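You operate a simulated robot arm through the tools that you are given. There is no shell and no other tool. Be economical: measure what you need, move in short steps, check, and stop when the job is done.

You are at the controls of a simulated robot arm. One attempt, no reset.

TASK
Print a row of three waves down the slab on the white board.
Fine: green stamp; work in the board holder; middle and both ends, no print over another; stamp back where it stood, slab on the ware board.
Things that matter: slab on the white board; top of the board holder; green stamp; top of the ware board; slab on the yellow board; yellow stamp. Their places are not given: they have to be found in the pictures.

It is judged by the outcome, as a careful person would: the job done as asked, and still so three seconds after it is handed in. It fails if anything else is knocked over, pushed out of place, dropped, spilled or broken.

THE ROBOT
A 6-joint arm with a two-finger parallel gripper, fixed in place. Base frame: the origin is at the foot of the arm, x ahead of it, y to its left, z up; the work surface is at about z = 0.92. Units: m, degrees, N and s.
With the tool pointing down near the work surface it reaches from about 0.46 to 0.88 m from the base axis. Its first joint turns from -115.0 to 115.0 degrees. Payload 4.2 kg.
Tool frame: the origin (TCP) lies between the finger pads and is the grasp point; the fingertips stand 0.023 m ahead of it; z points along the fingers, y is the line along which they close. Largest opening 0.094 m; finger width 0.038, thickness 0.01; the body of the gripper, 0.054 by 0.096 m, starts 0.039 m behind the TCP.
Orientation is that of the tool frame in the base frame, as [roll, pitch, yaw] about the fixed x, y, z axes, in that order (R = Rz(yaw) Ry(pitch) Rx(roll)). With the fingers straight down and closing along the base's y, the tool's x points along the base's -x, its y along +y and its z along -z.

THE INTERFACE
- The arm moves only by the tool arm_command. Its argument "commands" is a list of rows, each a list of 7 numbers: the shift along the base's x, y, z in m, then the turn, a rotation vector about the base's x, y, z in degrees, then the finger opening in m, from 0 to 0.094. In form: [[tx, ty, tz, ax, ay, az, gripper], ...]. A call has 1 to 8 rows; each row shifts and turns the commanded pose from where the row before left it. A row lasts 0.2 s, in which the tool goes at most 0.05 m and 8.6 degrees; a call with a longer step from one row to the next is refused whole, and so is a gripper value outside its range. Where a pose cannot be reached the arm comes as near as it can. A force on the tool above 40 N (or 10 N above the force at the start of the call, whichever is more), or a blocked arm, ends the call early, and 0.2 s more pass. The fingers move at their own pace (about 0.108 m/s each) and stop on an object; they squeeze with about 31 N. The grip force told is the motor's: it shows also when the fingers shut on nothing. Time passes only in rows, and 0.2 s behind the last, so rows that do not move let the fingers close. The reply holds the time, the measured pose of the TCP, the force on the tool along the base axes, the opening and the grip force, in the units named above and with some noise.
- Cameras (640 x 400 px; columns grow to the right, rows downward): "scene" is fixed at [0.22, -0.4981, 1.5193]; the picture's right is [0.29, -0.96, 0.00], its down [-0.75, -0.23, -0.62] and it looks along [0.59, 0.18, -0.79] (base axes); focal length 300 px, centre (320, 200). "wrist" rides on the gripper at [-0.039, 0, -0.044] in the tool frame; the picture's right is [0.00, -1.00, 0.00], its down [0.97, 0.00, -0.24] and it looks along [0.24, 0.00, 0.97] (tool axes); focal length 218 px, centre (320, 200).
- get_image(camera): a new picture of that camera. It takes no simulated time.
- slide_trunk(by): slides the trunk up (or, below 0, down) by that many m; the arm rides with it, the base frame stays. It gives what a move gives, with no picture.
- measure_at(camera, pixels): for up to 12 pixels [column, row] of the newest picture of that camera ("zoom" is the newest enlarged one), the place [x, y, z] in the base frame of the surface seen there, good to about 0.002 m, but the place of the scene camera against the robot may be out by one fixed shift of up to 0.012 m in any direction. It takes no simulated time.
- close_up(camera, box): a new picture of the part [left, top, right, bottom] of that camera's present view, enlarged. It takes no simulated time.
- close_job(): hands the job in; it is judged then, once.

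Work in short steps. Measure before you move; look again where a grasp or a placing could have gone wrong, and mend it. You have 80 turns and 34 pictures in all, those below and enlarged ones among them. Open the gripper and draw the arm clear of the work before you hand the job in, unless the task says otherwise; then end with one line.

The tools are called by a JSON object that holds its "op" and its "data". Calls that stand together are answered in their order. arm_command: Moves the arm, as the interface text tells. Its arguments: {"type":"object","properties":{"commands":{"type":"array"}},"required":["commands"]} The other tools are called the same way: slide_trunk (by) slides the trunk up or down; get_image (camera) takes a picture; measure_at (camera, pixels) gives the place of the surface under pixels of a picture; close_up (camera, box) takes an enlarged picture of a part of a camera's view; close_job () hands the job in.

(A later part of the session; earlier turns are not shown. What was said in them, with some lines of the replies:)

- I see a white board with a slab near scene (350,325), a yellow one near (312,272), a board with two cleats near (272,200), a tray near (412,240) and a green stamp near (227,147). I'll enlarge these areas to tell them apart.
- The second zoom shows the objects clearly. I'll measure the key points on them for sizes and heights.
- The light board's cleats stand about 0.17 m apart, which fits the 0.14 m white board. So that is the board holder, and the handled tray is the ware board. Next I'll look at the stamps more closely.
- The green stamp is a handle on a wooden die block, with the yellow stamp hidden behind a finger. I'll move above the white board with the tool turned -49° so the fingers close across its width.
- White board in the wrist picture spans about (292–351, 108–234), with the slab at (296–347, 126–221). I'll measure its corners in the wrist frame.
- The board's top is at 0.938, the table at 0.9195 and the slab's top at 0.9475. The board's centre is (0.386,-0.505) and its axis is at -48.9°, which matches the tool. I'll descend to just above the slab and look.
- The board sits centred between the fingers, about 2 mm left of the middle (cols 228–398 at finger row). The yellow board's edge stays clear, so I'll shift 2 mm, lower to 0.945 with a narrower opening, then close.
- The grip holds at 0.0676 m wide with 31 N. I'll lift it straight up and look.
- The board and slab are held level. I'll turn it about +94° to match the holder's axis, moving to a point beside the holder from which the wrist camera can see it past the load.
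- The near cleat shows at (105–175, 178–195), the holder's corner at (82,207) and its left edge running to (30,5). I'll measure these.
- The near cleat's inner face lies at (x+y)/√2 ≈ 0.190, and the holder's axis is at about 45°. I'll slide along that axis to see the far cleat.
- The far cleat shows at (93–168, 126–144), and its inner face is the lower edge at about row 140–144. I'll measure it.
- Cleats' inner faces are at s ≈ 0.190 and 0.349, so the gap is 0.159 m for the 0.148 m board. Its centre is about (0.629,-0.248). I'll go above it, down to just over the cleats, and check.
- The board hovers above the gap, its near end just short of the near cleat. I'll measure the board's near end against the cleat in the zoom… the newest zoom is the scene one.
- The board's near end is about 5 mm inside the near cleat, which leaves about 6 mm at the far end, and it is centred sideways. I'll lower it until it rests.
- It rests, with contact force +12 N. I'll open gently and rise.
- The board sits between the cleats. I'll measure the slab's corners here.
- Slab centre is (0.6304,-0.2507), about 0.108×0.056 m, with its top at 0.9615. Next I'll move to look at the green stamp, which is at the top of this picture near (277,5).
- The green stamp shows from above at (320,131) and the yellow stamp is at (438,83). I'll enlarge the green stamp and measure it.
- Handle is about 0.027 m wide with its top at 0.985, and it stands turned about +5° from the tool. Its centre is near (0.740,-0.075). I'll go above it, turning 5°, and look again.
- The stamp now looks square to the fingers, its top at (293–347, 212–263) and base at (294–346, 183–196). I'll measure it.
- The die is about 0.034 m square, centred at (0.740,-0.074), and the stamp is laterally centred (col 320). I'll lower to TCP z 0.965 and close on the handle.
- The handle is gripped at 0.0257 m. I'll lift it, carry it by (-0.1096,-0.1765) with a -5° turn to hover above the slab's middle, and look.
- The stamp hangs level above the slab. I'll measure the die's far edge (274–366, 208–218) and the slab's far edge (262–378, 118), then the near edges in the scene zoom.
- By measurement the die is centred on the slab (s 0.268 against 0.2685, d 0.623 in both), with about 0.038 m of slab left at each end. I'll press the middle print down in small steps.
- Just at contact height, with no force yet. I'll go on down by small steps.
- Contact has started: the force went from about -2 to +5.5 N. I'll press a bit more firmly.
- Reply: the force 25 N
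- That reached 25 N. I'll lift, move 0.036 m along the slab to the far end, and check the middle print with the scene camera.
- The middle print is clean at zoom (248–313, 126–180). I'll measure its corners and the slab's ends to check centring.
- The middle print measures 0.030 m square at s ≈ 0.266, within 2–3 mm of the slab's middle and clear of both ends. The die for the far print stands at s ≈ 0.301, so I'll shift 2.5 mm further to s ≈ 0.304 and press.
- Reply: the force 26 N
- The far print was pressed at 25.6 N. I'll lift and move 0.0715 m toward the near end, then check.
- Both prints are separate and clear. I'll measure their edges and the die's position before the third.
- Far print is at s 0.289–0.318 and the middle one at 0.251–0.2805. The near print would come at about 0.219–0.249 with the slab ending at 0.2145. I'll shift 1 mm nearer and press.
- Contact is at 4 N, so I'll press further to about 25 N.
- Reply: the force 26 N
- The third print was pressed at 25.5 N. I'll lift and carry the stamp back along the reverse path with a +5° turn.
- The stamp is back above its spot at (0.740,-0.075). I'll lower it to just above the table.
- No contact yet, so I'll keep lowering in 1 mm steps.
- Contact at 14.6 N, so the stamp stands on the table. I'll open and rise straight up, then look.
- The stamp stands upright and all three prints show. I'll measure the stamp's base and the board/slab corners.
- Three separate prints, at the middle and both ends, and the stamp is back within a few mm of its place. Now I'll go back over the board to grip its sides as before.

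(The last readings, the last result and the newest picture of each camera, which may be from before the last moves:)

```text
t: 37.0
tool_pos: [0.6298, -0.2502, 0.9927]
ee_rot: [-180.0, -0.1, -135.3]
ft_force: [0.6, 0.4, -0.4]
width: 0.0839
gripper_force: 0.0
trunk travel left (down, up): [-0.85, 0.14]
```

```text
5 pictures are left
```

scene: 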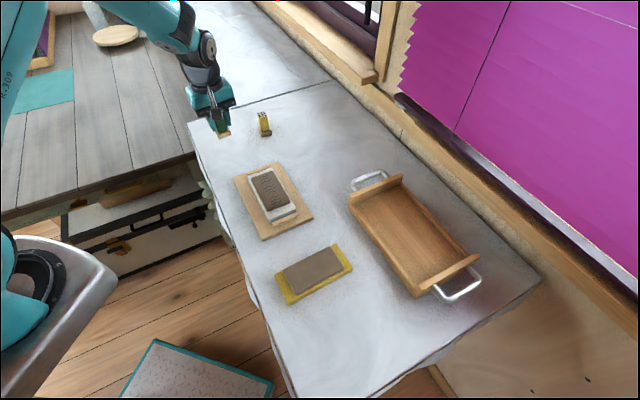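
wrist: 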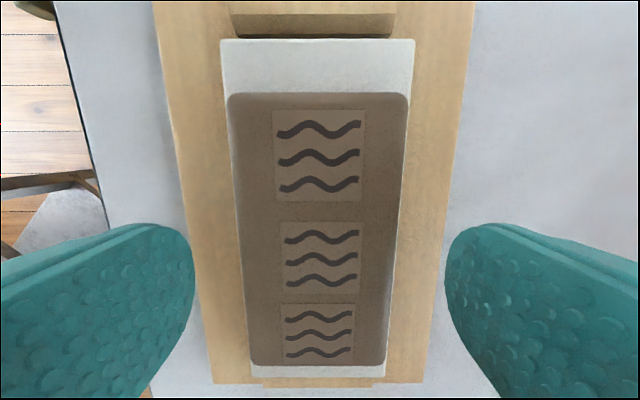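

The open fingers straddle the board evenly. I'll lower to 0.962, close and lift.

{"op": "arm_command", "data": {"commands": [[0, 0, -0.016, 0, 0, 0, 0.084], [0, 0, -0.0145, 0, 0, 0, 0.084], [0, 0, 0, 0, 0, 0, 0.05], [0, 0, 0, 0, 0, 0, 0.05], [0, 0, 0, 0, 0, 0, 0.05]]}}

{"op": "arm_command", "data": {"commands": [[0, 0, 0.01, 0, 0, 0, 0.05], [0, 0, 0.03, 0, 0, 0, 0.05], [0, 0, 0.04, 0, 0, 0, 0.05], [0, 0, 0.035, 0, 0, 0, 0.05], [0, 0, 0, 0, 0, 0, 0.05]]}}

```text
t: 38.2
tool_pos: [0.6297, -0.2472, 0.9623]
ee_rot: [180.0, 0.0, -135.3]
ft_force: [-0.3, -0.9, -0.4]
width: 0.0677
gripper_force: 30.3
trunk travel left (down, up): [-0.85, 0.14]
```

```text
t: 39.4
tool_pos: [0.6289, -0.2491, 1.0766]
ee_rot: [180.0, 0.0, -135.3]
ft_force: [0.7, -0.1, -3.5]
width: 0.0677
gripper_force: 30.7
trunk travel left (down, up): [-0.85, 0.14]
```

The board is held, weighing 3.5 N. I'll carry it over the tray's middle, near (0.6225,-0.5745), above the tray's ends.

{"op": "arm_command", "data": {"commands": [[-0.0008, -0.0408, 0, 0, 0, 0, 0.05], [-0.0008, -0.0408, 0, 0, 0, 0, 0.05], [-0.0008, -0.0408, 0, 0, 0, 0, 0.05], [-0.0008, -0.0408, 0, 0, 0, 0, 0.05], [-0.0008, -0.0408, 0, 0, 0, 0, 0.05], [-0.0008, -0.0408, 0, 0, 0, 0, 0.05], [-0.0008, -0.0408, 0, 0, 0, 0, 0.05], [-0.0009, -0.0409, 0, 0, 0, 0, 0.05]]}}

{"op": "arm_command", "data": {"commands": [[0, 0, -0.025, 0, 0, 0, 0.05], [0, 0, -0.025, 0, 0, 0, 0.05], [0, 0, 0, 0, 0, 0, 0.05]]}}

{"op": "get_image", "data": {"camera": "wrist"}}

{"op": "close_up", "data": {"camera": "scene", "box": [330, 150, 510, 310]}}

```text
t: 41.2
tool_pos: [0.6229, -0.5768, 1.0757]
ee_rot: [180.0, 0.0, -135.3]
ft_force: [-0.1, -0.4, -3.1]
width: 0.0676
gripper_force: 31.1
trunk travel left (down, up): [-0.85, 0.14]
```

```text
t: 42.0
tool_pos: [0.6233, -0.5755, 1.0279]
ee_rot: [180.0, 0.1, -135.3]
ft_force: [0.5, -0.7, -2.8]
width: 0.0676
gripper_force: 31.1
trunk travel left (down, up): [-0.85, 0.14]
```

```text
4 pictures are left
```

wrist: 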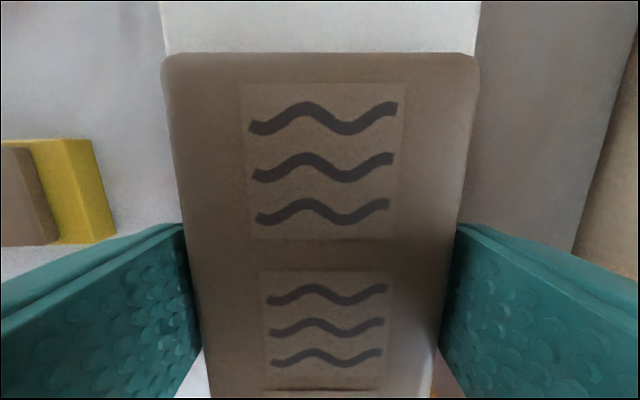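

```text
2.50 times, centred on (420, 230) of scene
```

zoom: 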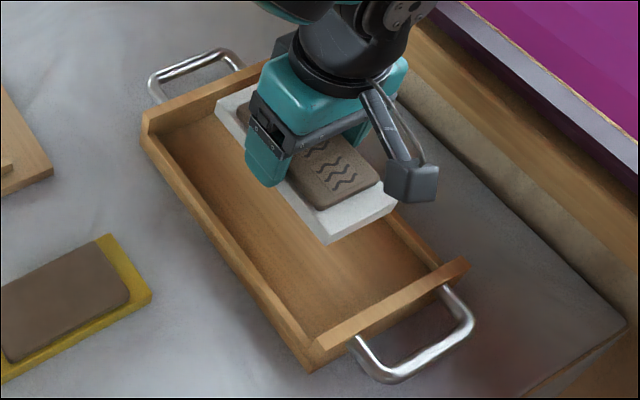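

The board hovers over the tray's floor. I'll measure the board and wall edges in the scene zoom to confirm clearance.

{"op": "measure_at", "data": {"camera": "zoom", "pixels": [[322, 236], [395, 203], [219, 104], [175, 150], [225, 220], [260, 275], [435, 255], [415, 225], [185, 125], [330, 325], [445, 275], [305, 255]]}}

```text
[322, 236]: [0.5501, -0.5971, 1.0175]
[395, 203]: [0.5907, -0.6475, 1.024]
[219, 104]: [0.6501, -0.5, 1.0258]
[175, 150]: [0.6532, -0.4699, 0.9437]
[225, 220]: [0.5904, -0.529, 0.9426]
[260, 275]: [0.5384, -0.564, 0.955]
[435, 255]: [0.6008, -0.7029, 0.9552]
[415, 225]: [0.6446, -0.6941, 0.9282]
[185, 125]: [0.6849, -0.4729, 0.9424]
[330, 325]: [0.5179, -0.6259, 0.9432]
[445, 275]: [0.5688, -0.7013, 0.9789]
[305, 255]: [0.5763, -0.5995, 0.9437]
```

The board spans d 0.812–0.876 between walls at about 0.784 and 0.915. I'll shift 4 mm outward and lower to near the floor.

{"op": "arm_command", "data": {"commands": [[0.003, -0.003, -0.02, 0, 0, 0, 0.05], [0, 0, -0.025, 0, 0, 0, 0.05], [0, 0, -0.015, 0, 0, 0, 0.05], [0, 0, -0.004, 0, 0, 0, 0.05], [0, 0, 0, 0, 0, 0, 0.05]]}}

{"op": "arm_command", "data": {"commands": [[0, 0, -0.0015, 0, 0, 0, 0.05], [0, 0, -0.0015, 0, 0, 0, 0.05], [0, 0, 0, 0, 0, 0, 0.05]]}}

```text
t: 43.2
tool_pos: [0.6268, -0.578, 0.9616]
ee_rot: [-180.0, -0.1, -135.3]
ft_force: [0.4, 0.8, -4.0]
width: 0.0675
gripper_force: 31.2
trunk travel left (down, up): [-0.85, 0.14]
```

```text
t: 44.0
tool_pos: [0.6249, -0.5783, 0.9608]
ee_rot: [-179.7, 0.0, -135.4]
ft_force: [-3.0, 1.2, 17.6]
width: 0.0675
gripper_force: 31.1
trunk travel left (down, up): [-0.85, 0.14]
```

The board rests on the tray's floor, with 17.6 N of contact. I'll open to 0.078 and rise straight up.

{"op": "arm_command", "data": {"commands": [[0, 0, 0.001, 0, 0, 0, 0.074], [0, 0, 0, 0, 0, 0, 0.078], [0, 0, 0, 0, 0, 0, 0.078], [0, 0, 0.03, 0, 0, 0, 0.078], [0, 0, 0.045, 0, 0, 0, 0.078], [0, 0, 0.045, 0, 0, 0, 0.078], [-0.02, 0.03, 0.03, 0, 0, 0, 0.078], [-0.02, 0.03, 0.03, 0, 0, 0, 0.078]]}}

{"op": "arm_command", "data": {"commands": [[-0.02, 0.04, 0, 0, 0, 0, 0.078], [-0.02, 0.04, 0, 0, 0, 0, 0.078], [-0.02, 0.04, 0, 0, 0, 0, 0.078], [0, 0, 0, 0, 0, 0, 0.078]]}}

{"op": "get_image", "data": {"camera": "scene"}}

{"op": "get_image", "data": {"camera": "wrist"}}

```text
t: 45.8
tool_pos: [0.586, -0.5156, 1.1398]
ee_rot: [-180.0, 0.1, -135.4]
ft_force: [1.7, -0.5, -1.8]
width: 0.078
gripper_force: 0.1
trunk travel left (down, up): [-0.85, 0.14]
```

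```text
t: 46.8
tool_pos: [0.5218, -0.3957, 1.139]
ee_rot: [-180.0, -0.1, -135.3]
ft_force: [0.2, -0.3, 0.4]
width: 0.078
gripper_force: 0.1
trunk travel left (down, up): [-0.85, 0.14]
```

```text
2 pictures are left
```

scene: 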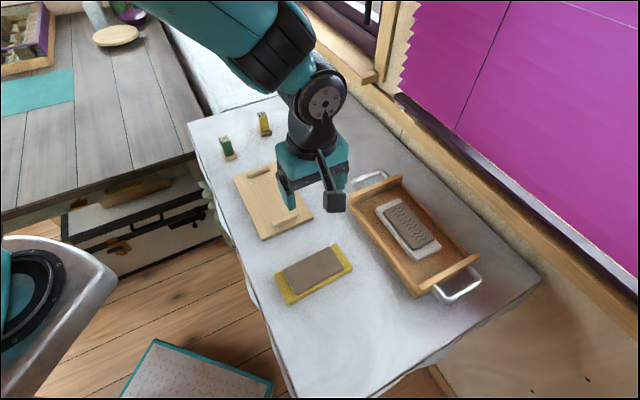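

```text
1 pictures are left
```

wrist: 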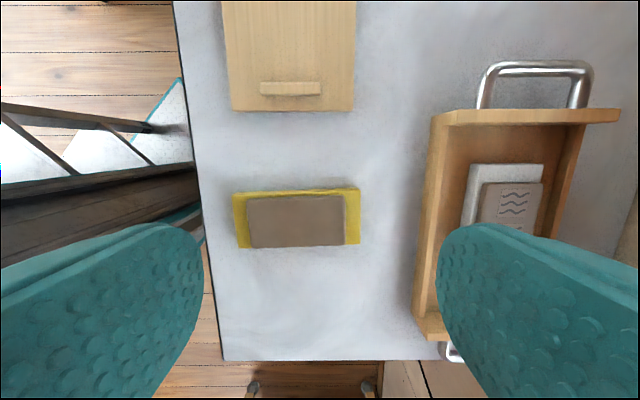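

The printed slab lies on its board in the tray, the stamp stands at its place, everything else is undisturbed, and the arm is clear. I'll hand the job in.

{"op": "close_job", "data": {}}

```text
The job is handed in.
```

I printed three separate waves down the white-board slab with the green stamp, at the middle and both ends, working in the board holder. The slab now lies on its white board on the ware board, which I took to be the handled tray. The stamp is back within about 4 mm of where it stood.
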